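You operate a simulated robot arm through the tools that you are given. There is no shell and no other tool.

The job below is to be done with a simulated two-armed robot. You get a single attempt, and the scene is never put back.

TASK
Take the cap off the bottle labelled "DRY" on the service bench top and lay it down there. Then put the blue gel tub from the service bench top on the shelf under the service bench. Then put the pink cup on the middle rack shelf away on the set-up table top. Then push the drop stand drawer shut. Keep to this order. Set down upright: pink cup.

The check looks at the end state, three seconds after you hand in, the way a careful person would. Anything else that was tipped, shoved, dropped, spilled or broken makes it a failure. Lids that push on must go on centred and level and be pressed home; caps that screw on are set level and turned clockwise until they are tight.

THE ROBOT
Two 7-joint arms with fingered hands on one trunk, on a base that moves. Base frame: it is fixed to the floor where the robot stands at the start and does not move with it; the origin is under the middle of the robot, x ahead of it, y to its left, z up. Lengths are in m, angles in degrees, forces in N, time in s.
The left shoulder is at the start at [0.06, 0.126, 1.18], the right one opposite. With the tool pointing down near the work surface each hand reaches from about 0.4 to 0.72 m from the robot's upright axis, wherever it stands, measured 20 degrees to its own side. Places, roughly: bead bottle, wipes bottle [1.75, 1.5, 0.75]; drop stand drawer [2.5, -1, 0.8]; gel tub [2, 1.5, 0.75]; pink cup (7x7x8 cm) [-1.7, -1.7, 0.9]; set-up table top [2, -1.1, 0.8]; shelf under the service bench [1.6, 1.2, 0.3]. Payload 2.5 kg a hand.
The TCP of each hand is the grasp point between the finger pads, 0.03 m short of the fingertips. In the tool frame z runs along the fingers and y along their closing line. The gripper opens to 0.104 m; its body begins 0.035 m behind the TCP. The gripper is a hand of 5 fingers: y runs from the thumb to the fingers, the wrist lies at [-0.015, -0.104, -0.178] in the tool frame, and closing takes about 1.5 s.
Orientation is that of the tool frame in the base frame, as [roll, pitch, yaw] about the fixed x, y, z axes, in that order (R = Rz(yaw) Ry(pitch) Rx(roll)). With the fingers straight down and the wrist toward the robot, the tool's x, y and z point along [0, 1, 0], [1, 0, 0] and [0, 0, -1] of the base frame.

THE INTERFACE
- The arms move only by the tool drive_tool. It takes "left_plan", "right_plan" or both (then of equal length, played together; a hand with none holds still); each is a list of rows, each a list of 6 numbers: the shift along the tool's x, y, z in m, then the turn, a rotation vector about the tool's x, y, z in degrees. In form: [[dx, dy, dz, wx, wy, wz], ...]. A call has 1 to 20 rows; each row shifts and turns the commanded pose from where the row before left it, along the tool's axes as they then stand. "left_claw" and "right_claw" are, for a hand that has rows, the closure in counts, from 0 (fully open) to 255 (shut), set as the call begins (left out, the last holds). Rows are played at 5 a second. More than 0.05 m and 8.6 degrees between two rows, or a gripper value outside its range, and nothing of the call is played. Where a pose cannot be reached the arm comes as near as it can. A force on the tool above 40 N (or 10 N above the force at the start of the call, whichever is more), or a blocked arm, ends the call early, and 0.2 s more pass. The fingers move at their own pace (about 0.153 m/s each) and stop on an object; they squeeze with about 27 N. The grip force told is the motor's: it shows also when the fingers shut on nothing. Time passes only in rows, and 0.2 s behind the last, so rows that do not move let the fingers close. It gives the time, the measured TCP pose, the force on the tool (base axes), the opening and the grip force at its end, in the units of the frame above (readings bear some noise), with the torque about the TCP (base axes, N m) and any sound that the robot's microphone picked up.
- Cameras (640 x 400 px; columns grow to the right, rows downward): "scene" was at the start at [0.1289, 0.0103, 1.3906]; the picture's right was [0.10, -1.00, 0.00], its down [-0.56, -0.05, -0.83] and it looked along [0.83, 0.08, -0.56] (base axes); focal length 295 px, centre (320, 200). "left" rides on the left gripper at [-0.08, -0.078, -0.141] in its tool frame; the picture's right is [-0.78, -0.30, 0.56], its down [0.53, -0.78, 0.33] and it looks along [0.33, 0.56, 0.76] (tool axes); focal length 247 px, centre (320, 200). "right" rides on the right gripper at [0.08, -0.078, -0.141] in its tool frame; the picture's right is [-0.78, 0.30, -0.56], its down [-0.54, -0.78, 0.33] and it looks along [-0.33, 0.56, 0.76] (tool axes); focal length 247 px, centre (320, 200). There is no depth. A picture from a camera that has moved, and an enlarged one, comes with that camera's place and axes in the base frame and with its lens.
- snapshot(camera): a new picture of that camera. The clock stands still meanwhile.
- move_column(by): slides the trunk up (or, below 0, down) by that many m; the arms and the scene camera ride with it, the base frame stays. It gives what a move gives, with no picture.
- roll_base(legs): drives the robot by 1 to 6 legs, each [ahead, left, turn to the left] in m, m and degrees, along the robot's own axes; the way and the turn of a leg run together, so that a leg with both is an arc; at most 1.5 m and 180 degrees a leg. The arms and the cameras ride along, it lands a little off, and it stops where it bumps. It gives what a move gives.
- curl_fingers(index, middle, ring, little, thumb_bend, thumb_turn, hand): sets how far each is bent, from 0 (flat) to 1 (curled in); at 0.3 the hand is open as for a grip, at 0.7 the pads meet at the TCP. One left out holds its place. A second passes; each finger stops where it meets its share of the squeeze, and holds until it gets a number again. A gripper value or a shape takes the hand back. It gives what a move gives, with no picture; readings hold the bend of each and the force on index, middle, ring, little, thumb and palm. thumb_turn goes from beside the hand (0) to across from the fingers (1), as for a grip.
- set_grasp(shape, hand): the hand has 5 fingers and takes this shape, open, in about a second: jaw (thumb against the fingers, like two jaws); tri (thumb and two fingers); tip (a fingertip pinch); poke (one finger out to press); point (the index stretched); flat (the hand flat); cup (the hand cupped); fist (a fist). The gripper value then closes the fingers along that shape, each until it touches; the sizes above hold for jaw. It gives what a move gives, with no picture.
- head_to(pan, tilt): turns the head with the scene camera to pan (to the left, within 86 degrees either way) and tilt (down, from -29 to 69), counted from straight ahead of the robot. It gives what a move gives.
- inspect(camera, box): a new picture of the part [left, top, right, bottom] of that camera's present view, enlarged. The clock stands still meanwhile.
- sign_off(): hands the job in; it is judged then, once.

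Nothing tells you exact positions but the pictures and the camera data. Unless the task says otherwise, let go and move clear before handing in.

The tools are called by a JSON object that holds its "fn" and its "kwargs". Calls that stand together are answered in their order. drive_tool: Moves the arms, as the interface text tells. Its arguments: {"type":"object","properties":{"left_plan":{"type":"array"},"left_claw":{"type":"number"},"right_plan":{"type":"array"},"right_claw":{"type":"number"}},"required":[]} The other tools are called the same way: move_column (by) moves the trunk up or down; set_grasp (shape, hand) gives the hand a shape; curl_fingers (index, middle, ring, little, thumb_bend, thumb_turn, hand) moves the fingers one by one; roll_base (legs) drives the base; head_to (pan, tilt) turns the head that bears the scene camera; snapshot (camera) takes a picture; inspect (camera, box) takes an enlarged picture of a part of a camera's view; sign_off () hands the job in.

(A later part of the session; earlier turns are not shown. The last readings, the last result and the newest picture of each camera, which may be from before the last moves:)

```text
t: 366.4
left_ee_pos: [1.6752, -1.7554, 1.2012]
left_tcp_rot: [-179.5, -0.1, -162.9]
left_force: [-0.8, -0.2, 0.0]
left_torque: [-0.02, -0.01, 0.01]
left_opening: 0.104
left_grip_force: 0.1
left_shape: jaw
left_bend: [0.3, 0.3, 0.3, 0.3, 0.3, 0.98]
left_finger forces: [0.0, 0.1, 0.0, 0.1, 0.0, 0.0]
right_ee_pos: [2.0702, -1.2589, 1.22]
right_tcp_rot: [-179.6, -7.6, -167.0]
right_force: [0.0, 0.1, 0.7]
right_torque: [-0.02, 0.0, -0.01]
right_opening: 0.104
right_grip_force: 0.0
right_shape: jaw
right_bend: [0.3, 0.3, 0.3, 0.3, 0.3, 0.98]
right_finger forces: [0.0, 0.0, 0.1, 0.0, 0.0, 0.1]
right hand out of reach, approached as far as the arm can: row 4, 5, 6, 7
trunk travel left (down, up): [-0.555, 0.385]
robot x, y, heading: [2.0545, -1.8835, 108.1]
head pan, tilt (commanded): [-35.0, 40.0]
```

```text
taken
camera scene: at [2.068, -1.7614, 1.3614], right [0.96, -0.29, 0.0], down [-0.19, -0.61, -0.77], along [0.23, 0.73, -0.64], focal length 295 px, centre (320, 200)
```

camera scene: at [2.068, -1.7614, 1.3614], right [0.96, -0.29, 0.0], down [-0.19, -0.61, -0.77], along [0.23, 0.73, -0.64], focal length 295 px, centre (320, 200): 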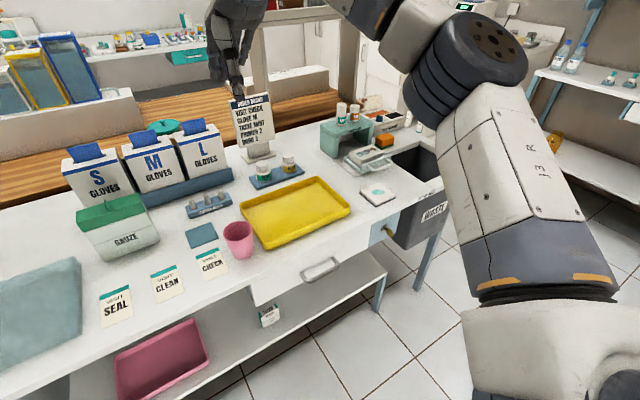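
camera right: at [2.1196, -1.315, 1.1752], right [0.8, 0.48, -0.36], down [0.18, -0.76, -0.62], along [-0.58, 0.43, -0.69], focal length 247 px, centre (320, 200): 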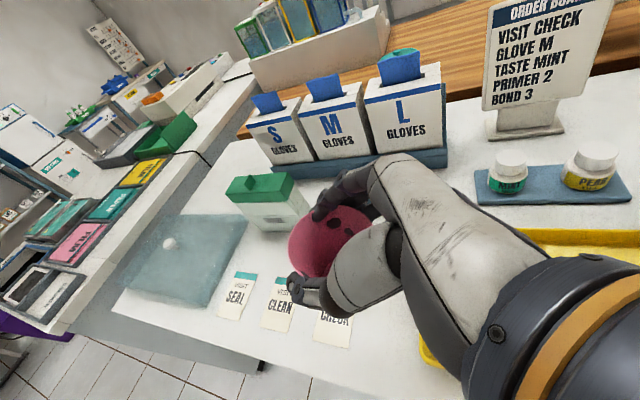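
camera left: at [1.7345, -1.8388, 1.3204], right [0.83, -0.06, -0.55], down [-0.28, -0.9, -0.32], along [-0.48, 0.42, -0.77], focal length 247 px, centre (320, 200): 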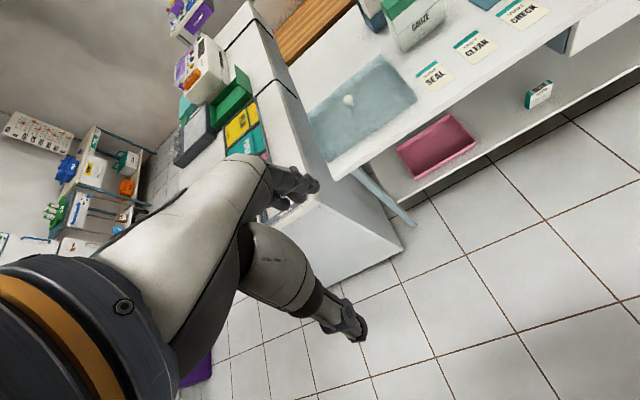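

{"fn": "drive_tool", "kwargs": {"right_plan": [[0, -0.01, 0.035, 0, 0, 0], [0, -0.01, 0.035, 0, 0, 0], [0, -0.01, 0.03, 0, -3.8, 0], [0, 0, 0.02, 0, -3.8, 0], [0, 0, 0, 0, 0, -4], [0, 0, 0, 0, 0, 0]], "right_claw": 255}}

{"fn": "snapshot", "kwargs": {"camera": "right"}}

```text
t: 367.8
left_ee_pos: [1.6749, -1.756, 1.202]
left_tcp_rot: [-179.5, 0.0, -162.8]
left_force: [0.7, -0.8, 1.1]
left_torque: [-0.02, 0.03, -0.02]
left_opening: 0.1041
left_grip_force: 0.0
left_shape: jaw
left_bend: [0.3, 0.3, 0.3, 0.3, 0.3, 0.98]
left_finger forces: [0.1, 0.0, 0.0, 0.0, 0.0, 0.0]
right_ee_pos: [2.0627, -1.292, 1.1006]
right_tcp_rot: [-179.5, -0.2, -163.0]
right_force: [0.1, 0.0, -0.1]
right_torque: [0.03, -0.01, -0.01]
right_opening: 0.0
right_grip_force: 27.3
right_shape: jaw
right_bend: [0.7, 0.7, 0.7, 0.7, 0.46, 1.0]
right_finger forces: [0.1, 0.1, 0.0, 0.1, 0.0, 0.0]
trunk travel left (down, up): [-0.555, 0.385]
robot x, y, heading: [2.0521, -1.8851, 107.8]
head pan, tilt (commanded): [-35.0, 40.0]
```

```text
taken
camera right: at [2.008, -1.3894, 1.2426], right [0.65, 0.52, 0.55], down [0.74, -0.59, -0.33], along [0.16, 0.62, -0.77], focal length 247 px, centre (320, 200)
```

right: 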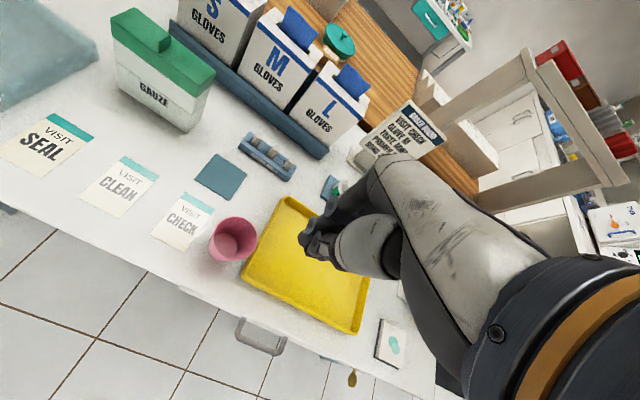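

The hand is closed and fingers-down. I move the base right so the hand is in front of the drop-stand drawer (still high).

{"fn": "roll_base", "kwargs": {"legs": [[0.047, -0.4725, 0]]}}

{"fn": "head_to", "kwargs": {"pan": -15, "tilt": 50}}

{"fn": "snapshot", "kwargs": {"camera": "scene"}}

{"fn": "snapshot", "kwargs": {"camera": "right"}}

```text
t: 370.7
left_ee_pos: [2.1142, -1.5663, 1.2003]
left_tcp_rot: [-179.5, -0.1, -162.5]
left_force: [0.6, 0.8, -0.5]
left_torque: [0.0, -0.02, 0.0]
left_opening: 0.1039
left_grip_force: 0.1
left_shape: jaw
left_bend: [0.3, 0.3, 0.3, 0.3, 0.3, 0.98]
left_finger forces: [0.0, 0.0, 0.1, 0.0, 0.1, 0.0]
right_ee_pos: [2.4969, -1.0992, 1.1013]
right_tcp_rot: [-179.5, -0.1, -162.7]
right_force: [0.9, 0.2, -0.1]
right_torque: [0.0, 0.03, 0.01]
right_opening: 0.0002
right_grip_force: 26.6
right_shape: jaw
right_bend: [0.7, 0.7, 0.7, 0.7, 0.46, 1.0]
right_finger forces: [0.0, 0.0, 0.0, 0.0, 0.0, 0.1]
trunk travel left (down, up): [-0.555, 0.385]
robot x, y, heading: [2.4878, -1.6879, 108.3]
head pan, tilt (commanded): [-35.0, 40.0]
```

```text
t: 371.5
left_ee_pos: [2.1127, -1.566, 1.2017]
left_tcp_rot: [-179.5, -0.1, -162.5]
left_force: [-0.5, 0.6, -0.1]
left_torque: [-0.01, 0.01, -0.01]
left_opening: 0.1039
left_grip_force: 0.0
left_shape: jaw
left_bend: [0.3, 0.3, 0.3, 0.3, 0.3, 0.98]
left_finger forces: [0.1, 0.0, 0.0, 0.0, 0.1, 0.0]
right_ee_pos: [2.4972, -1.0983, 1.1001]
right_tcp_rot: [-179.5, 0.0, -162.7]
right_force: [-0.1, 0.6, -0.9]
right_torque: [0.02, -0.02, 0.01]
right_opening: 0.0
right_grip_force: 26.7
right_shape: jaw
right_bend: [0.7, 0.7, 0.7, 0.7, 0.46, 1.0]
right_finger forces: [0.0, 0.0, 0.0, 0.0, 0.0, 0.0]
trunk travel left (down, up): [-0.555, 0.385]
robot x, y, heading: [2.4897, -1.6891, 108.2]
head pan, tilt (commanded): [-15.0, 50.0]
```

```text
taken
camera scene: at [2.476, -1.5732, 1.3473], right [1.0, 0.05, 0.0], down [0.04, -0.76, -0.64], along [-0.04, 0.64, -0.77], focal length 295 px, centre (320, 200)
```

scene: 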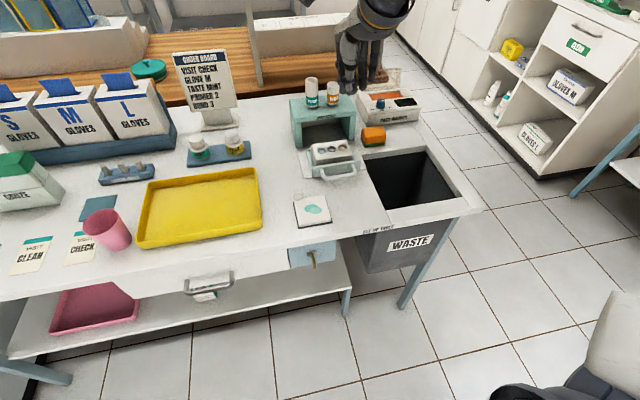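

```text
taken
camera right: at [2.4431, -1.1968, 1.2427], right [0.65, 0.52, 0.55], down [0.74, -0.59, -0.33], along [0.15, 0.62, -0.77], focal length 247 px, centre (320, 200)
```

right: 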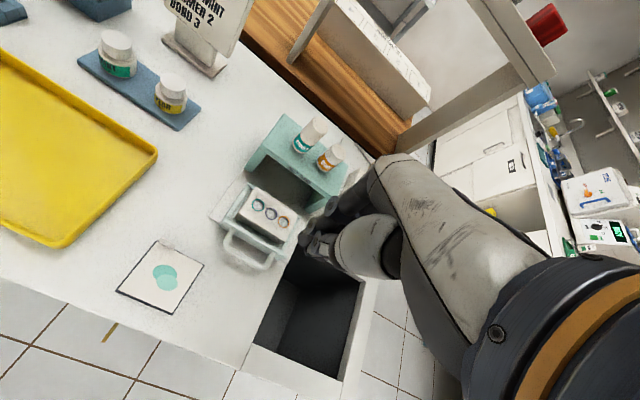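

{"fn": "inspect", "kwargs": {"camera": "right", "box": [180, 130, 360, 310]}}

{"fn": "inspect", "kwargs": {"camera": "scene", "box": [260, 60, 420, 240]}}

```text
2.22 times, centred on (270, 220) of right
camera zoom: at [2.4431, -1.1968, 1.2427], right [0.65, 0.52, 0.55], down [0.74, -0.59, -0.33], along [0.15, 0.62, -0.77], focal length 549 px, centre (431, 156)
```

zoom: 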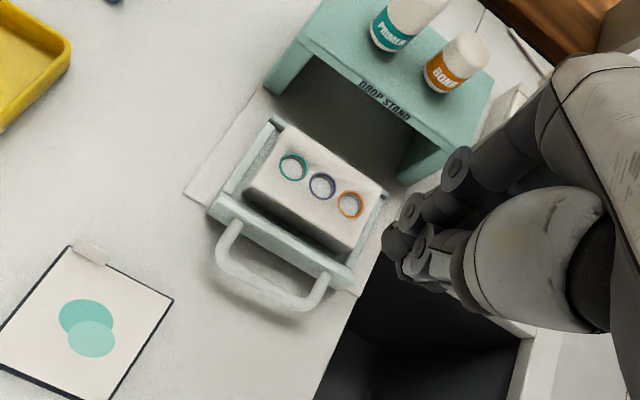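

```text
2.22 times, centred on (340, 150) of scene
camera zoom: at [2.476, -1.5732, 1.3473], right [1.0, 0.05, 0.0], down [0.04, -0.76, -0.64], along [-0.04, 0.64, -0.77], focal length 656 px, centre (276, 311)
```

zoom: 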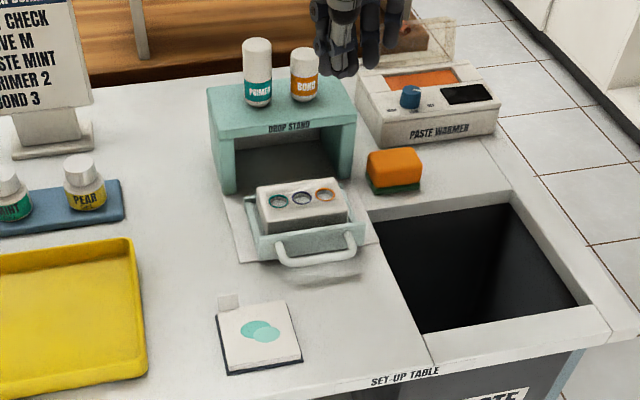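

The view is clear: the drawer must travel about 12 cm back until its front is flush with the stand. I shape the right hand to a single extended finger for a clean push on the handle and look at the finger.

{"fn": "set_grasp", "kwargs": {"shape": "poke", "hand": "right"}}

{"fn": "snapshot", "kwargs": {"camera": "right"}}

{"fn": "inspect", "kwargs": {"camera": "scene", "box": [260, 0, 420, 180]}}

```text
t: 372.4
left_ee_pos: [2.1133, -1.5648, 1.2015]
left_tcp_rot: [-179.4, -0.1, -162.5]
left_force: [0.0, 0.2, 0.7]
left_torque: [0.03, 0.0, 0.0]
left_opening: 0.1039
left_grip_force: 0.0
left_shape: jaw
left_bend: [0.3, 0.3, 0.3, 0.3, 0.3, 0.98]
left_finger forces: [0.0, 0.1, 0.0, 0.0, 0.1, 0.0]
right_ee_pos: [2.4978, -1.1001, 1.1004]
right_tcp_rot: [-179.4, 0.0, -162.6]
right_force: [0.5, 0.5, 0.3]
right_torque: [0.05, -0.02, 0.0]
right_opening: 0.0
right_grip_force: 0.1
right_shape: poke
right_bend: [0.7, 0.7, 0.99, 0.99, 1.0, 1.0]
right_finger forces: [0.1, 0.0, 0.0, 0.0, 0.0, 0.0]
trunk travel left (down, up): [-0.555, 0.385]
robot x, y, heading: [2.4914, -1.691, 108.3]
head pan, tilt (commanded): [-15.0, 50.0]
```

```text
taken
camera right: at [2.443, -1.1968, 1.2428], right [0.65, 0.52, 0.55], down [0.74, -0.59, -0.33], along [0.15, 0.62, -0.77], focal length 247 px, centre (320, 200)
```

right: 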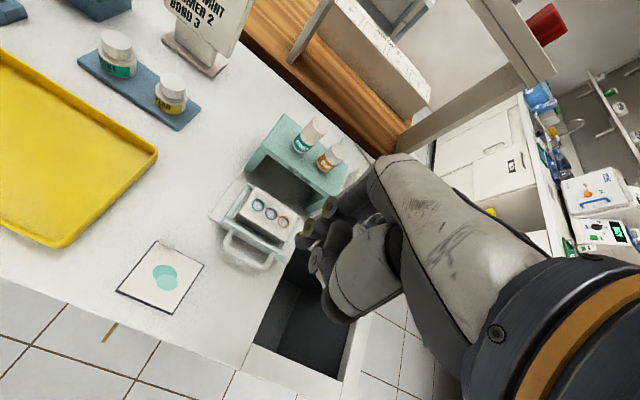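

```text
2.22 times, centred on (340, 90) of scene
camera zoom: at [2.4759, -1.5732, 1.3472], right [1.0, 0.06, 0.0], down [0.04, -0.76, -0.64], along [-0.04, 0.64, -0.77], focal length 656 px, centre (276, 444)
```

zoom: 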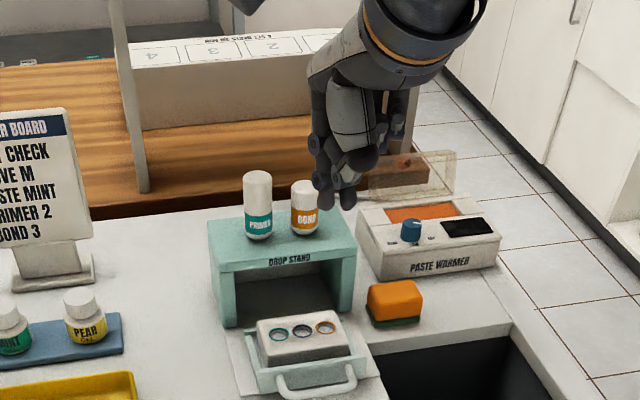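

I curl all fingers except the index, so only the index fingertip leads, and place it in front of the handle's middle (still high).

{"fn": "curl_fingers", "kwargs": {"hand": "right", "index": 0.35, "middle": 1.0, "ring": 1.0, "little": 1.0, "thumb_bend": 1.0, "thumb_turn": 1.0}}

{"fn": "drive_tool", "kwargs": {"right_plan": [[-0.0125, -0.0225, 0, 0, 0, 0], [-0.0125, -0.0225, 0, 0, 0, 0], [0, 0, 0.03, 0, 0, 0], [0, 0, 0.03, 0, 0, 0], [0, 0, 0.03, 0, 0, 0], [0, 0, 0.03, 0, 0, 0], [0, 0, 0, 0, 0, 0]]}}

{"fn": "snapshot", "kwargs": {"camera": "right"}}

{"fn": "inspect", "kwargs": {"camera": "scene", "box": [260, 60, 420, 240]}}

```text
t: 373.4
left_ee_pos: [2.1131, -1.5654, 1.2017]
left_tcp_rot: [-179.4, 0.0, -162.5]
left_force: [0.3, 0.6, -0.4]
left_torque: [0.0, -0.04, 0.02]
left_opening: 0.1037
left_grip_force: 0.2
left_shape: jaw
left_bend: [0.3, 0.3, 0.3, 0.3, 0.3, 0.98]
left_finger forces: [0.1, 0.1, 0.0, 0.0, 0.1, 0.0]
right_ee_pos: [2.4973, -1.0998, 1.1015]
right_tcp_rot: [-179.5, -0.1, -162.7]
right_force: [0.0, 0.2, 0.6]
right_torque: [0.02, 0.02, -0.02]
right_opening: 0.0273
right_grip_force: 0.1
right_shape: fingers
right_bend: [0.29, 1.0, 1.0, 1.0, 1.0, 1.0]
right_finger forces: [0.0, 0.0, 0.0, 0.0, 0.1, 0.0]
trunk travel left (down, up): [-0.555, 0.385]
robot x, y, heading: [2.4952, -1.6902, 108.1]
head pan, tilt (commanded): [-15.0, 50.0]
```

```text
t: 375.0
left_ee_pos: [2.113, -1.5655, 1.2024]
left_tcp_rot: [-179.3, -0.2, -162.5]
left_force: [0.0, 0.3, -1.0]
left_torque: [0.01, -0.01, -0.02]
left_opening: 0.1038
left_grip_force: 0.1
left_shape: jaw
left_bend: [0.3, 0.3, 0.3, 0.3, 0.3, 0.98]
left_finger forces: [0.0, 0.1, 0.0, 0.1, 0.0, 0.1]
right_ee_pos: [2.5366, -1.137, 0.9799]
right_tcp_rot: [-179.5, -0.1, -162.7]
right_force: [0.8, 0.2, 0.5]
right_torque: [-0.02, -0.03, 0.03]
right_opening: 0.0272
right_grip_force: 0.1
right_shape: fingers
right_bend: [0.29, 1.0, 1.0, 1.0, 1.0, 1.0]
right_finger forces: [0.0, 0.0, 0.0, 0.0, 0.1, 0.1]
trunk travel left (down, up): [-0.555, 0.385]
robot x, y, heading: [2.494, -1.6892, 108.2]
head pan, tilt (commanded): [-15.0, 50.0]
```

```text
taken
camera right: at [2.4824, -1.2335, 1.1225], right [0.65, 0.52, 0.55], down [0.74, -0.59, -0.33], along [0.15, 0.62, -0.77], focal length 247 px, centre (320, 200)
```

right: 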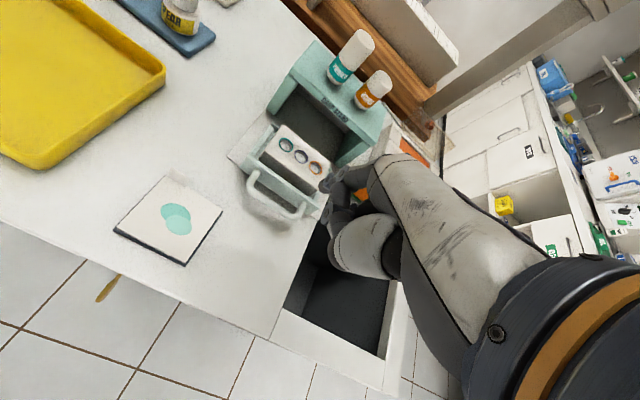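

```text
2.22 times, centred on (340, 150) of scene
camera zoom: at [2.4759, -1.5733, 1.3472], right [1.0, 0.06, 0.0], down [0.04, -0.76, -0.64], along [-0.04, 0.64, -0.77], focal length 656 px, centre (276, 311)
```

zoom: 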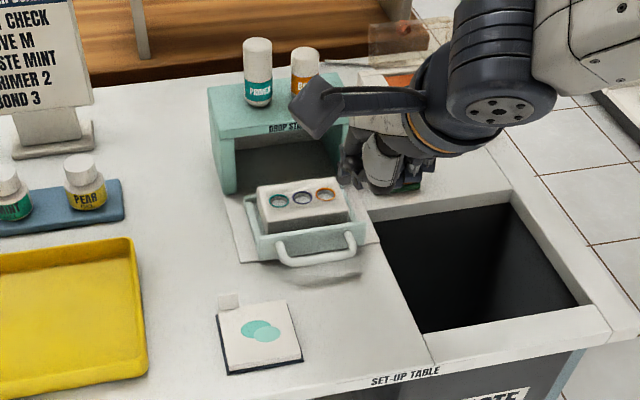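

{"fn": "inspect", "kwargs": {"camera": "right", "box": [220, 110, 400, 290]}}

```text
2.22 times, centred on (310, 200) of right
camera zoom: at [2.4824, -1.2335, 1.1225], right [0.65, 0.52, 0.55], down [0.74, -0.59, -0.33], along [0.15, 0.62, -0.77], focal length 549 px, centre (342, 200)
```

zoom: 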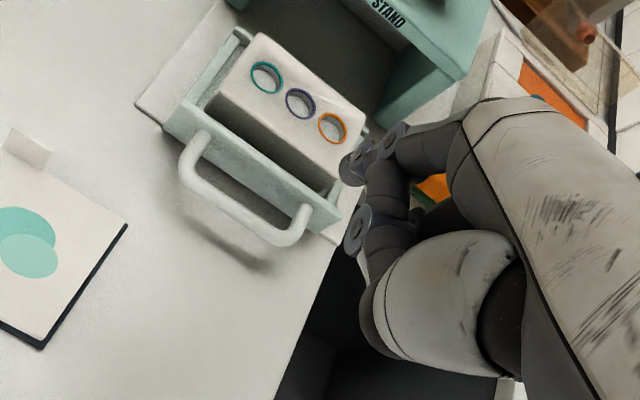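

The index tip is aligned with the handle's middle, about 2 cm in front of it. I lower the hand to handle height.

{"fn": "drive_tool", "kwargs": {"right_plan": [[0, -0.005, 0.03, 0, 0, 0], [0, 0, 0.03, 0, 0, 0], [0, 0, 0.03, 0, 0, 0], [0, 0, 0.025, 0, 0, 0], [0, 0, 0.015, 0, 0, 0], [0, 0, 0, 0, 0, 0]]}}

{"fn": "inspect", "kwargs": {"camera": "right", "box": [220, 110, 400, 290]}}

{"fn": "inspect", "kwargs": {"camera": "scene", "box": [260, 60, 420, 240]}}

```text
t: 376.4
left_ee_pos: [2.1134, -1.5648, 1.2017]
left_tcp_rot: [-179.4, -0.1, -162.5]
left_force: [0.5, 0.4, -0.7]
left_torque: [-0.03, 0.01, 0.01]
left_opening: 0.1037
left_grip_force: 0.1
left_shape: jaw
left_bend: [0.3, 0.3, 0.3, 0.3, 0.3, 0.98]
left_finger forces: [0.1, 0.1, 0.0, 0.0, 0.1, 0.0]
right_ee_pos: [2.5367, -1.1419, 0.8508]
right_tcp_rot: [-179.5, -0.1, -162.7]
right_force: [-0.5, 0.0, 0.5]
right_torque: [0.0, 0.04, 0.02]
right_opening: 0.0274
right_grip_force: 0.1
right_shape: fingers
right_bend: [0.29, 1.0, 1.0, 1.0, 1.0, 1.0]
right_finger forces: [0.0, 0.1, 0.1, 0.0, 0.0, 0.0]
trunk travel left (down, up): [-0.555, 0.385]
robot x, y, heading: [2.4905, -1.6905, 108.2]
head pan, tilt (commanded): [-15.0, 50.0]
```

```text
2.22 times, centred on (310, 200) of right
camera zoom: at [2.4829, -1.2388, 0.9926], right [0.65, 0.52, 0.55], down [0.74, -0.59, -0.33], along [0.15, 0.62, -0.77], focal length 549 px, centre (342, 200)
```

zoom: 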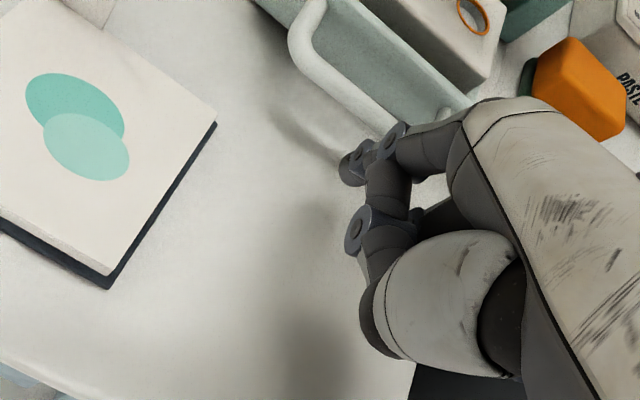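

```text
2.22 times, centred on (340, 150) of scene
camera zoom: at [2.4761, -1.5732, 1.3472], right [1.0, 0.06, 0.0], down [0.04, -0.76, -0.64], along [-0.04, 0.64, -0.77], focal length 656 px, centre (276, 311)
```

zoom: 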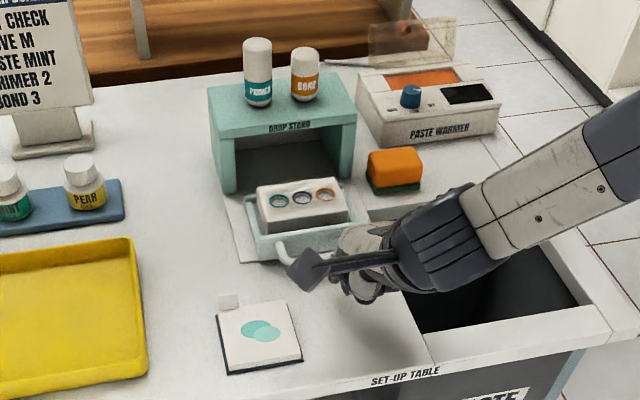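

The finger is at handle height, slightly right of its middle. I shift 1 cm left and start pushing forward slowly, watching the force.

{"fn": "drive_tool", "kwargs": {"right_plan": [[0.005, 0.01, 0, 0, 0, 0], [0.005, 0.01, 0, 0, 0, 0], [0, 0.01, 0, 0, 0, 0], [0, 0, 0, 0, 0, 0]]}}

{"fn": "inspect", "kwargs": {"camera": "right", "box": [220, 60, 420, 260]}}

{"fn": "inspect", "kwargs": {"camera": "scene", "box": [280, 80, 400, 220]}}

```text
t: 377.4
left_ee_pos: [2.1124, -1.565, 1.2022]
left_tcp_rot: [-179.4, -0.1, -162.4]
left_force: [-0.8, 0.0, 0.6]
left_torque: [-0.01, 0.02, -0.01]
left_opening: 0.1037
left_grip_force: 0.1
left_shape: jaw
left_bend: [0.3, 0.3, 0.3, 0.3, 0.3, 0.98]
left_finger forces: [0.0, 0.0, 0.1, 0.1, 0.0, 0.0]
right_ee_pos: [2.5284, -1.1226, 0.8658]
right_tcp_rot: [-179.5, -0.1, -162.7]
right_force: [-0.3, 0.5, 1.0]
right_torque: [0.0, 0.0, 0.01]
right_opening: 0.0272
right_grip_force: 0.1
right_shape: fingers
right_bend: [0.29, 1.0, 1.0, 1.0, 1.0, 1.0]
right_finger forces: [0.0, 0.0, 0.0, 0.0, 0.1, 0.0]
right hand out of reach, approached as far as the arm can: row 1, 2, 3
trunk travel left (down, up): [-0.555, 0.385]
robot x, y, heading: [2.4897, -1.6915, 108.2]
head pan, tilt (commanded): [-15.0, 50.0]
```

```text
2.00 times, centred on (320, 160) of right
camera zoom: at [2.474, -1.2205, 1.007], right [0.65, 0.52, 0.55], down [0.74, -0.59, -0.33], along [0.15, 0.62, -0.77], focal length 494 px, centre (320, 280)
```

zoom: 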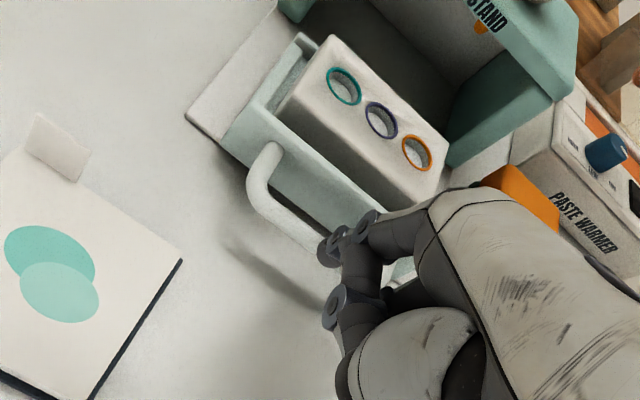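

```text
2.86 times, centred on (340, 150) of scene
camera zoom: at [2.4759, -1.5732, 1.3472], right [1.0, 0.06, 0.0], down [0.04, -0.76, -0.64], along [-0.04, 0.64, -0.77], focal length 844 px, centre (263, 343)
```

zoom: 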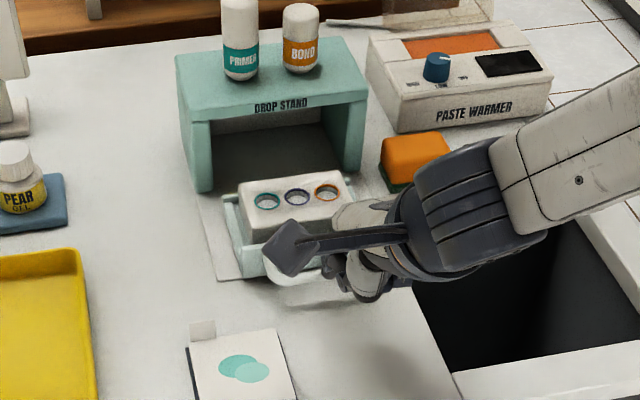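

The arm is near its low limit with the trunk this high. I raise the hand 10 cm, lower the trunk by the same, and continue from there.

{"fn": "drive_tool", "kwargs": {"right_plan": [[0, -0.005, -0.03, 0, 0, 0], [0, 0, -0.04, 0, 0, 0], [0, 0, -0.04, 0, 0, 0], [0, 0, -0.04, 0, 0, 0], [0, 0, 0, 0, 0, 0]]}}

{"fn": "move_column", "kwargs": {"by": -0.13}}

{"fn": "inspect", "kwargs": {"camera": "right", "box": [220, 60, 420, 260]}}

```text
t: 378.6
left_ee_pos: [2.1125, -1.5641, 1.201]
left_tcp_rot: [-179.4, -0.1, -162.6]
left_force: [0.2, 0.7, 0.1]
left_torque: [-0.03, -0.03, 0.01]
left_opening: 0.1037
left_grip_force: 0.1
left_shape: jaw
left_bend: [0.3, 0.3, 0.3, 0.3, 0.3, 0.98]
left_finger forces: [0.1, 0.1, 0.0, 0.0, 0.0, 0.1]
right_ee_pos: [2.5281, -1.1281, 1.0181]
right_tcp_rot: [-179.6, -0.1, -162.7]
right_force: [-0.3, 0.2, 0.1]
right_torque: [0.0, 0.01, -0.04]
right_opening: 0.0271
right_grip_force: 0.0
right_shape: fingers
right_bend: [0.29, 1.0, 1.0, 1.0, 1.0, 1.0]
right_finger forces: [0.1, 0.1, 0.0, 0.0, 0.0, 0.1]
trunk travel left (down, up): [-0.555, 0.385]
robot x, y, heading: [2.4928, -1.6894, 108.1]
head pan, tilt (commanded): [-15.0, 50.0]
```

```text
t: 380.2
left_ee_pos: [2.1122, -1.5656, 1.0723]
left_tcp_rot: [-179.5, 0.0, -162.5]
left_force: [-0.8, 0.7, -0.4]
left_torque: [0.01, -0.01, 0.03]
left_opening: 0.1041
left_grip_force: 0.1
left_shape: jaw
left_bend: [0.3, 0.3, 0.3, 0.3, 0.3, 0.98]
left_finger forces: [0.0, 0.0, 0.0, 0.0, 0.1, 0.0]
right_ee_pos: [2.5296, -1.1268, 0.8873]
right_tcp_rot: [-179.5, -0.2, -162.7]
right_force: [-0.4, 0.8, 0.6]
right_torque: [0.0, 0.0, 0.02]
right_opening: 0.0271
right_grip_force: 0.1
right_shape: fingers
right_bend: [0.29, 1.0, 1.0, 1.0, 1.0, 1.0]
right_finger forces: [0.0, 0.0, 0.1, 0.0, 0.0, 0.0]
trunk travel left (down, up): [-0.425, 0.515]
robot x, y, heading: [2.4963, -1.6869, 108.1]
head pan, tilt (commanded): [-15.0, 50.0]
```

```text
2.00 times, centred on (320, 160) of right
camera zoom: at [2.4748, -1.2245, 1.0299], right [0.65, 0.52, 0.55], down [0.74, -0.59, -0.33], along [0.15, 0.62, -0.77], focal length 494 px, centre (320, 280)
```

zoom: 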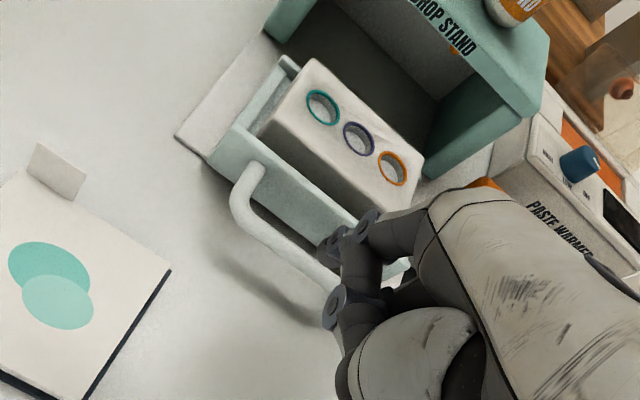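

{"fn": "drive_tool", "kwargs": {"right_plan": [[0, -0.02, 0, 0, 0, 0], [0, 0, 0.02, 0, 0, 0], [0, 0, 0.018, 0, 0, 0], [0, 0, 0, 0, 0, 0]]}}

{"fn": "drive_tool", "kwargs": {"right_plan": [[0, 0.01, 0, 0, 0, 0], [0, 0.01, 0, 0, 0, 0], [0, 0.01, 0, 0, 0, 0], [0, 0, 0, 0, 0, 0]]}}

{"fn": "inspect", "kwargs": {"camera": "right", "box": [220, 60, 420, 260]}}

{"fn": "inspect", "kwargs": {"camera": "scene", "box": [260, 20, 420, 180]}}

```text
t: 381.2
left_ee_pos: [2.1113, -1.5643, 1.0716]
left_tcp_rot: [-179.4, -0.1, -162.5]
left_force: [-0.1, 0.2, -0.1]
left_torque: [0.0, 0.01, 0.04]
left_opening: 0.1038
left_grip_force: 0.1
left_shape: jaw
left_bend: [0.3, 0.3, 0.3, 0.3, 0.3, 0.98]
left_finger forces: [0.0, 0.1, 0.0, 0.1, 0.1, 0.1]
right_ee_pos: [2.5333, -1.1471, 0.8509]
right_tcp_rot: [-179.4, -0.1, -162.6]
right_force: [-0.2, -0.8, 0.6]
right_torque: [-0.02, 0.0, -0.05]
right_opening: 0.0271
right_grip_force: 0.0
right_shape: fingers
right_bend: [0.29, 1.0, 1.0, 1.0, 1.0, 1.0]
right_finger forces: [0.0, 0.0, 0.0, 0.0, 0.0, 0.0]
trunk travel left (down, up): [-0.425, 0.515]
robot x, y, heading: [2.49, -1.689, 108.2]
head pan, tilt (commanded): [-15.0, 50.0]
```

```text
t: 382.2
left_ee_pos: [2.1129, -1.5647, 1.0711]
left_tcp_rot: [-179.3, -0.1, -162.5]
left_force: [-0.1, -0.6, -0.2]
left_torque: [0.02, 0.05, -0.01]
left_opening: 0.1038
left_grip_force: 0.1
left_shape: jaw
left_bend: [0.3, 0.3, 0.3, 0.3, 0.3, 0.98]
left_finger forces: [0.1, 0.0, 0.0, 0.1, 0.0, 0.0]
right_ee_pos: [2.5244, -1.1187, 0.8489]
right_tcp_rot: [-179.4, -0.1, -162.7]
right_force: [0.1, -1.4, 0.3]
right_torque: [0.0, 0.01, 0.0]
right_opening: 0.0271
right_grip_force: 0.1
right_shape: fingers
right_bend: [0.3, 1.0, 1.0, 1.0, 1.0, 1.0]
right_finger forces: [0.7, 0.1, 0.0, 0.1, 0.0, 0.1]
trunk travel left (down, up): [-0.425, 0.515]
robot x, y, heading: [2.4944, -1.6874, 108.2]
head pan, tilt (commanded): [-15.0, 50.0]
```

```text
2.00 times, centred on (320, 160) of right
camera zoom: at [2.4707, -1.2152, 0.9913], right [0.65, 0.52, 0.55], down [0.74, -0.59, -0.33], along [0.15, 0.62, -0.77], focal length 494 px, centre (320, 280)
```

zoom: 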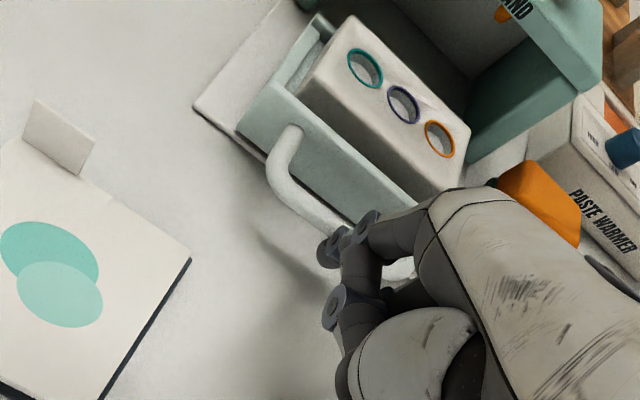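

```text
2.50 times, centred on (340, 100) of scene
camera zoom: at [2.4759, -1.5732, 1.2172], right [1.0, 0.06, 0.0], down [0.04, -0.76, -0.64], along [-0.04, 0.64, -0.77], focal length 738 px, centre (270, 450)
```

zoom: 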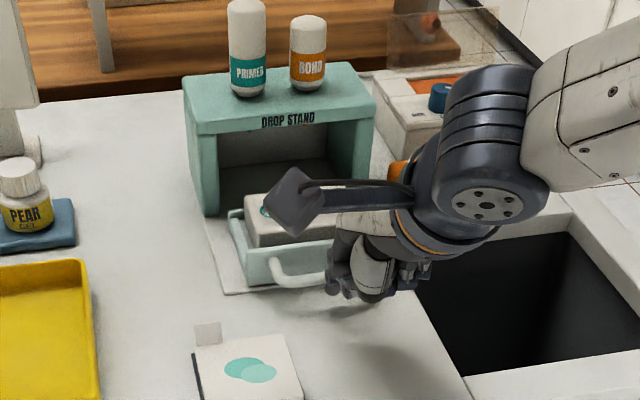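

The fingertip touches the handle (small force). I push on in 1 cm steps.

{"fn": "drive_tool", "kwargs": {"right_plan": [[0, 0.008, 0, 0, 0, 0], [0, 0.008, 0, 0, 0, 0], [0, 0.008, 0, 0, 0, 0], [0, 0.008, 0, 0, 0, 0], [0, 0, 0, 0, 0, 0]]}}

{"fn": "inspect", "kwargs": {"camera": "scene", "box": [260, 20, 420, 180]}}

{"fn": "inspect", "kwargs": {"camera": "right", "box": [220, 60, 420, 260]}}

```text
t: 383.4
left_ee_pos: [2.112, -1.5654, 1.0713]
left_tcp_rot: [-179.4, 0.0, -162.5]
left_force: [-0.7, -0.7, 0.0]
left_torque: [0.01, 0.0, -0.03]
left_opening: 0.1039
left_grip_force: 0.0
left_shape: jaw
left_bend: [0.3, 0.3, 0.3, 0.3, 0.3, 0.98]
left_finger forces: [0.0, 0.0, 0.0, 0.0, 0.0, 0.0]
right_ee_pos: [2.5162, -1.0869, 0.8494]
right_tcp_rot: [-179.5, -0.1, -162.7]
right_force: [-0.4, -1.1, 0.2]
right_torque: [-0.05, -0.05, -0.02]
right_opening: 0.0273
right_grip_force: 0.8
right_shape: fingers
right_bend: [0.3, 1.0, 1.0, 1.0, 1.0, 1.0]
right_finger forces: [0.6, 0.1, 0.0, 0.0, 0.0, 0.0]
trunk travel left (down, up): [-0.425, 0.515]
robot x, y, heading: [2.4931, -1.691, 108.0]
head pan, tilt (commanded): [-15.0, 50.0]
```

```text
2.50 times, centred on (340, 100) of scene
camera zoom: at [2.476, -1.5732, 1.2172], right [1.0, 0.06, 0.0], down [0.04, -0.76, -0.64], along [-0.04, 0.64, -0.77], focal length 738 px, centre (270, 450)
```

zoom: 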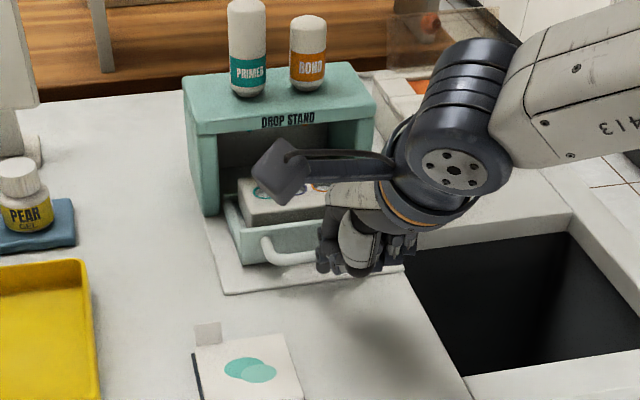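

```text
2.00 times, centred on (320, 160) of right
camera zoom: at [2.4624, -1.1848, 0.991], right [0.65, 0.52, 0.55], down [0.74, -0.59, -0.33], along [0.16, 0.62, -0.77], focal length 494 px, centre (320, 280)
```

zoom: 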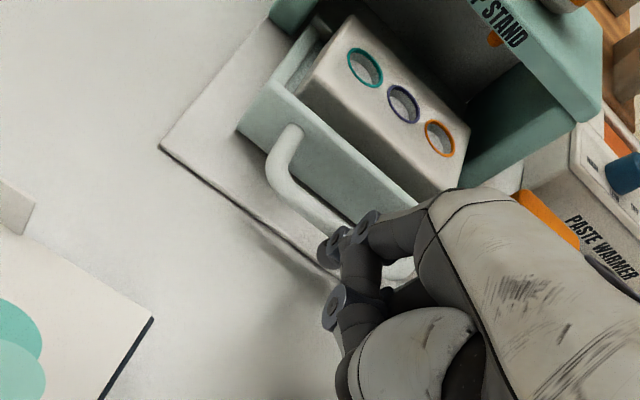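

The drawer slides in easily (about 1 N). I continue.

{"fn": "drive_tool", "kwargs": {"right_plan": [[0, 0.008, 0, 0, 0, 0], [0, 0.008, 0, 0, 0, 0], [0, 0.008, 0, 0, 0, 0], [0, 0.008, 0, 0, 0, 0], [0, 0.008, 0, 0, 0, 0], [0, 0, 0, 0, 0, 0]]}}

{"fn": "inspect", "kwargs": {"camera": "scene", "box": [260, 20, 420, 180]}}

{"fn": "inspect", "kwargs": {"camera": "right", "box": [220, 60, 420, 260]}}

```text
t: 384.8
left_ee_pos: [2.1123, -1.5663, 1.0715]
left_tcp_rot: [-179.4, -0.1, -162.5]
left_force: [-0.3, 0.4, -0.1]
left_torque: [-0.01, -0.01, 0.0]
left_opening: 0.1038
left_grip_force: 0.0
left_shape: jaw
left_bend: [0.3, 0.3, 0.3, 0.3, 0.3, 0.98]
left_finger forces: [0.0, 0.0, 0.0, 0.1, 0.0, 0.0]
right_ee_pos: [2.5043, -1.0488, 0.8502]
right_tcp_rot: [-179.5, -0.1, -162.7]
right_force: [0.7, 0.1, 0.7]
right_torque: [-0.03, 0.0, 0.0]
right_opening: 0.0269
right_grip_force: 0.4
right_shape: fingers
right_bend: [0.3, 1.0, 1.0, 1.0, 1.0, 1.0]
right_finger forces: [0.7, 0.0, 0.0, 0.0, 0.0, 0.0]
trunk travel left (down, up): [-0.425, 0.515]
robot x, y, heading: [2.4911, -1.6911, 108.2]
head pan, tilt (commanded): [-15.0, 50.0]
```

```text
2.50 times, centred on (340, 100) of scene
camera zoom: at [2.4759, -1.5732, 1.2172], right [1.0, 0.06, 0.0], down [0.04, -0.76, -0.64], along [-0.04, 0.64, -0.77], focal length 738 px, centre (270, 450)
```

zoom: 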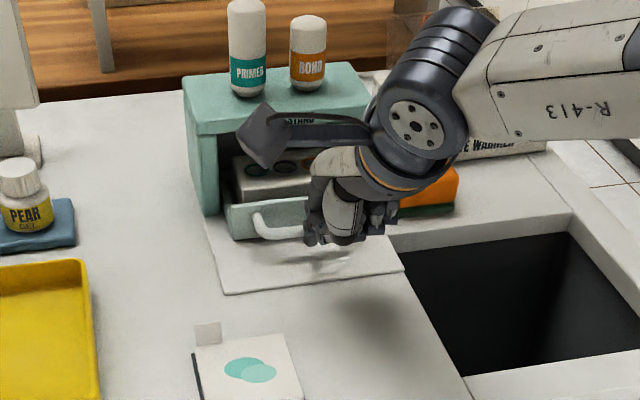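

```text
2.00 times, centred on (320, 160) of right
camera zoom: at [2.4506, -1.1461, 0.992], right [0.65, 0.52, 0.55], down [0.74, -0.59, -0.33], along [0.15, 0.62, -0.77], focal length 494 px, centre (320, 280)
```

zoom: 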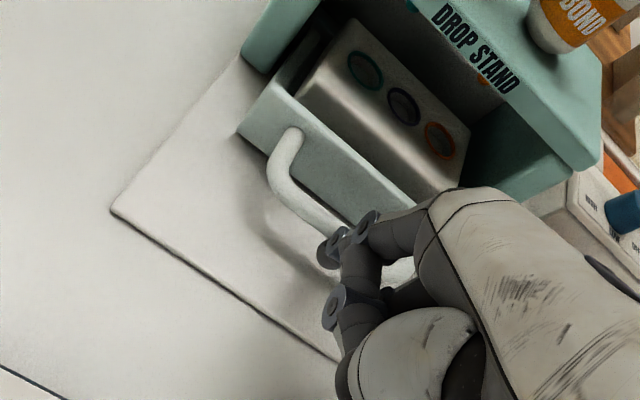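

{"fn": "drive_tool", "kwargs": {"right_plan": [[0, 0.008, 0, 0, 0, 0], [0, 0.008, 0, 0, 0, 0], [0, 0.008, 0, 0, 0, 0], [0, 0.006, 0, 0, 0, 0], [0, 0, 0, 0, 0, 0]]}}

{"fn": "inspect", "kwargs": {"camera": "scene", "box": [260, 20, 420, 180]}}

{"fn": "inspect", "kwargs": {"camera": "right", "box": [220, 60, 420, 260]}}

```text
t: 386.0
left_ee_pos: [2.1124, -1.5641, 1.0716]
left_tcp_rot: [-179.4, -0.1, -162.5]
left_force: [-0.2, 0.5, -0.3]
left_torque: [0.01, -0.02, -0.03]
left_opening: 0.1039
left_grip_force: 0.1
left_shape: jaw
left_bend: [0.3, 0.3, 0.3, 0.3, 0.3, 0.98]
left_finger forces: [0.1, 0.0, 0.0, 0.0, 0.1, 0.0]
right_ee_pos: [2.5077, -1.0355, 0.8562]
right_tcp_rot: [-179.6, -0.1, -162.8]
right_force: [0.2, -0.1, 0.1]
right_torque: [-0.09, 0.02, 0.01]
right_opening: 0.0269
right_grip_force: 0.5
right_shape: fingers
right_bend: [0.3, 1.0, 1.0, 1.0, 1.0, 1.0]
right_finger forces: [0.8, 0.0, 0.1, 0.0, 0.0, 0.0]
right hand out of reach, approached as far as the arm can: row 2, 3, 4
trunk travel left (down, up): [-0.425, 0.515]
robot x, y, heading: [2.487, -1.6923, 108.0]
head pan, tilt (commanded): [-15.0, 50.0]
```

```text
2.50 times, centred on (340, 100) of scene
camera zoom: at [2.4759, -1.5732, 1.2172], right [1.0, 0.06, 0.0], down [0.04, -0.76, -0.64], along [-0.04, 0.64, -0.77], focal length 738 px, centre (270, 450)
```

zoom: 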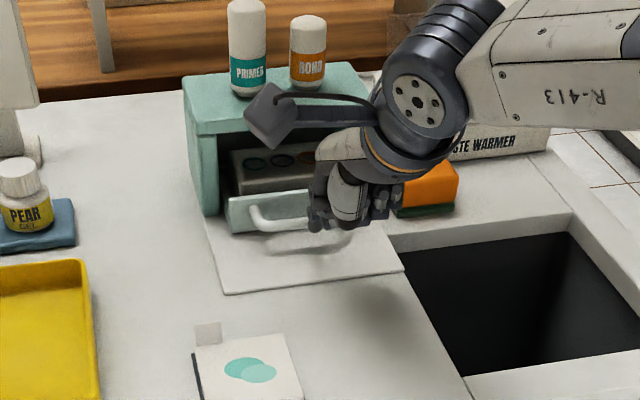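

```text
2.00 times, centred on (320, 160) of right
camera zoom: at [2.4539, -1.133, 0.9977], right [0.65, 0.52, 0.55], down [0.74, -0.59, -0.33], along [0.15, 0.62, -0.77], focal length 494 px, centre (320, 280)
```

zoom: 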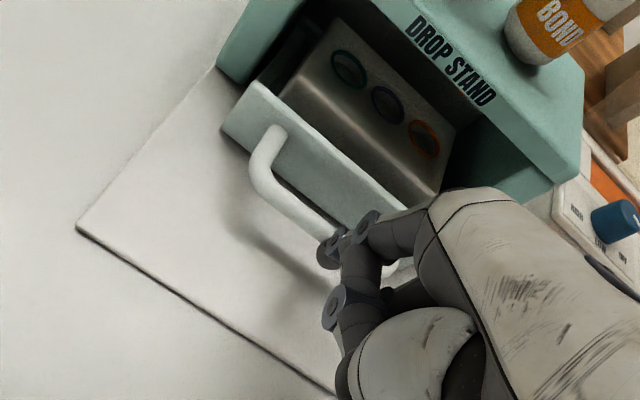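

The arm is at its limit; the remaining push I do with the base, 2 cm at a time.

{"fn": "roll_base", "kwargs": {"legs": [[0.02, 0, 0]]}}

{"fn": "inspect", "kwargs": {"camera": "right", "box": [220, 60, 420, 260]}}

{"fn": "inspect", "kwargs": {"camera": "scene", "box": [260, 20, 420, 180]}}

```text
t: 386.8
left_ee_pos: [2.1072, -1.5456, 1.0723]
left_tcp_rot: [-179.3, -0.2, -162.5]
left_force: [0.1, 0.3, 0.2]
left_torque: [-0.02, 0.0, 0.02]
left_opening: 0.1037
left_grip_force: 0.1
left_shape: jaw
left_bend: [0.3, 0.3, 0.3, 0.3, 0.3, 0.98]
left_finger forces: [0.0, 0.0, 0.0, 0.0, 0.0, 0.0]
right_ee_pos: [2.5019, -1.0174, 0.856]
right_tcp_rot: [-179.6, 0.0, -162.7]
right_force: [-0.9, 0.3, -0.2]
right_torque: [0.01, -0.01, 0.02]
right_opening: 0.0268
right_grip_force: 0.1
right_shape: fingers
right_bend: [0.3, 1.0, 1.0, 1.0, 0.99, 1.0]
right_finger forces: [0.0, 0.0, 0.0, 0.0, 0.0, 0.1]
trunk travel left (down, up): [-0.425, 0.515]
robot x, y, heading: [2.4854, -1.6658, 108.2]
head pan, tilt (commanded): [-15.0, 50.0]
```

```text
2.00 times, centred on (320, 160) of right
camera zoom: at [2.4475, -1.1136, 0.9975], right [0.65, 0.52, 0.55], down [0.74, -0.58, -0.33], along [0.15, 0.62, -0.77], focal length 494 px, centre (320, 280)
```

zoom: 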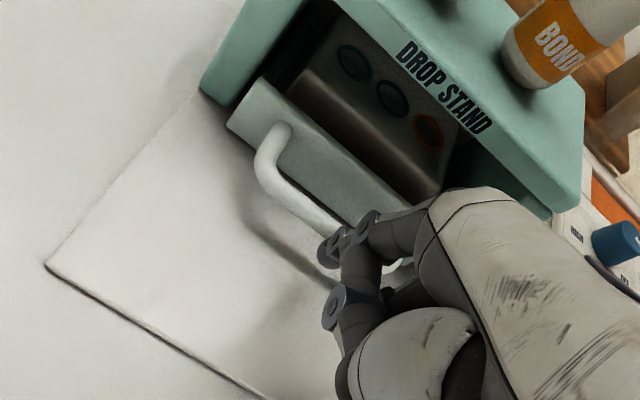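

```text
2.50 times, centred on (340, 100) of scene
camera zoom: at [2.4695, -1.5536, 1.2172], right [1.0, 0.06, 0.0], down [0.04, -0.77, -0.64], along [-0.04, 0.64, -0.77], focal length 738 px, centre (270, 450)
```

zoom: 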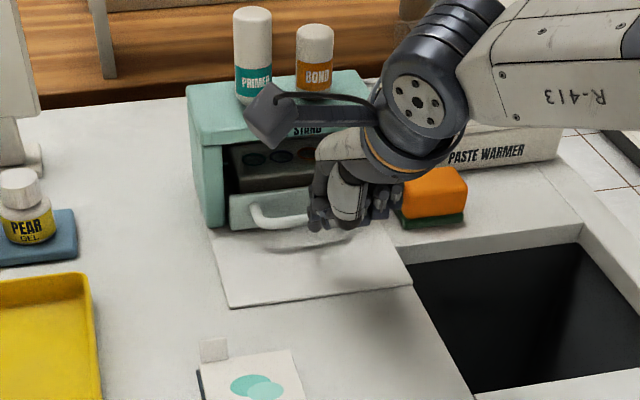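

Nearly flush; about 1.5–2 cm remain, and the hand stays clear of the orange sponge and bottles. I continue with small base moves.

{"fn": "roll_base", "kwargs": {"legs": [[0.012, 0, 0]]}}

{"fn": "inspect", "kwargs": {"camera": "right", "box": [220, 60, 420, 260]}}

{"fn": "inspect", "kwargs": {"camera": "scene", "box": [280, 20, 400, 140]}}

```text
t: 387.5
left_ee_pos: [2.1032, -1.5357, 1.0726]
left_tcp_rot: [-179.4, -0.2, -162.5]
left_force: [0.5, -0.3, 0.3]
left_torque: [-0.01, 0.04, 0.0]
left_opening: 0.1039
left_grip_force: 0.1
left_shape: jaw
left_bend: [0.3, 0.3, 0.3, 0.3, 0.3, 0.98]
left_finger forces: [0.1, 0.0, 0.0, 0.1, 0.0, 0.1]
right_ee_pos: [2.4977, -1.0068, 0.8556]
right_tcp_rot: [-179.4, -0.1, -162.7]
right_force: [1.9, -6.4, -2.4]
right_torque: [-0.24, -0.08, 0.11]
right_opening: 0.0242
right_grip_force: 3.4
right_shape: fingers
right_bend: [0.35, 1.0, 1.0, 1.0, 0.99, 1.0]
right_finger forces: [6.7, 0.0, 0.0, 0.0, 0.0, 0.0]
trunk travel left (down, up): [-0.425, 0.515]
robot x, y, heading: [2.4792, -1.6593, 108.3]
head pan, tilt (commanded): [-15.0, 50.0]
```

```text
2.00 times, centred on (320, 160) of right
camera zoom: at [2.4441, -1.1032, 0.9971], right [0.65, 0.52, 0.55], down [0.74, -0.59, -0.33], along [0.15, 0.62, -0.77], focal length 494 px, centre (320, 280)
```

zoom: 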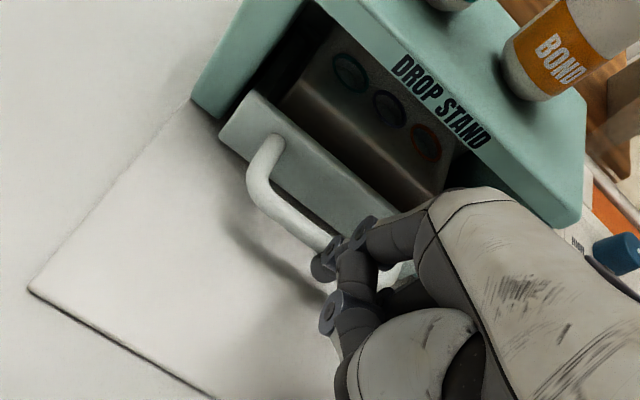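

```text
3.33 times, centred on (340, 80) of scene
camera zoom: at [2.466, -1.5432, 1.2172], right [1.0, 0.06, 0.0], down [0.04, -0.76, -0.64], along [-0.04, 0.64, -0.77], focal length 985 px, centre (253, 600)
```

zoom: 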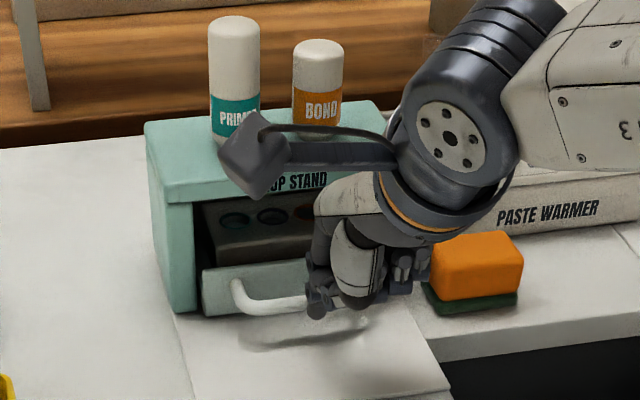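

The force rises (about 7 N), so the drawer seems at its stop. I press a few millimetres more to make sure it is home.

{"fn": "roll_base", "kwargs": {"legs": [[0.006, 0, 0]]}}

{"fn": "inspect", "kwargs": {"camera": "right", "box": [220, 60, 420, 260]}}

{"fn": "inspect", "kwargs": {"camera": "scene", "box": [280, 20, 400, 140]}}

```text
t: 388.3
left_ee_pos: [2.0992, -1.5304, 1.0714]
left_tcp_rot: [-179.5, -0.1, -162.5]
left_force: [0.0, 0.4, 0.4]
left_torque: [-0.01, -0.03, -0.01]
left_opening: 0.1036
left_grip_force: 0.1
left_shape: jaw
left_bend: [0.3, 0.3, 0.3, 0.3, 0.3, 0.98]
left_finger forces: [0.0, 0.0, 0.0, 0.0, 0.1, 0.0]
right_ee_pos: [2.496, -1.0019, 0.8557]
right_tcp_rot: [-179.5, -0.1, -162.7]
right_force: [3.0, -14.5, 2.8]
right_torque: [-0.21, -0.03, 0.13]
right_opening: 0.0226
right_grip_force: 6.8
right_shape: fingers
right_bend: [0.38, 1.0, 1.0, 1.0, 0.98, 1.0]
right_finger forces: [14.3, 0.0, 0.0, 0.1, 0.1, 0.0]
trunk travel left (down, up): [-0.425, 0.515]
robot x, y, heading: [2.4782, -1.654, 108.3]
head pan, tilt (commanded): [-15.0, 50.0]
```

```text
2.00 times, centred on (320, 160) of right
camera zoom: at [2.4424, -1.0986, 0.9974], right [0.65, 0.52, 0.55], down [0.74, -0.59, -0.33], along [0.16, 0.62, -0.77], focal length 494 px, centre (320, 280)
```

zoom: 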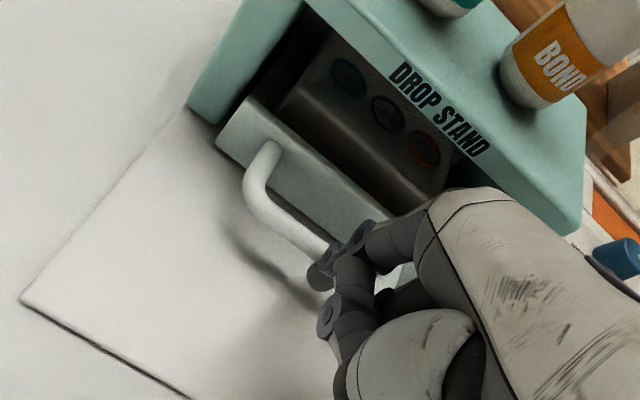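

```text
3.33 times, centred on (340, 80) of scene
camera zoom: at [2.4643, -1.5386, 1.2174], right [1.0, 0.06, 0.0], down [0.04, -0.76, -0.64], along [-0.04, 0.64, -0.77], focal length 985 px, centre (253, 600)
```

zoom: 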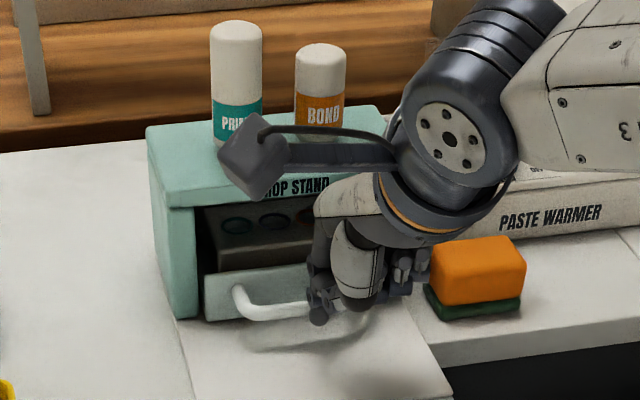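

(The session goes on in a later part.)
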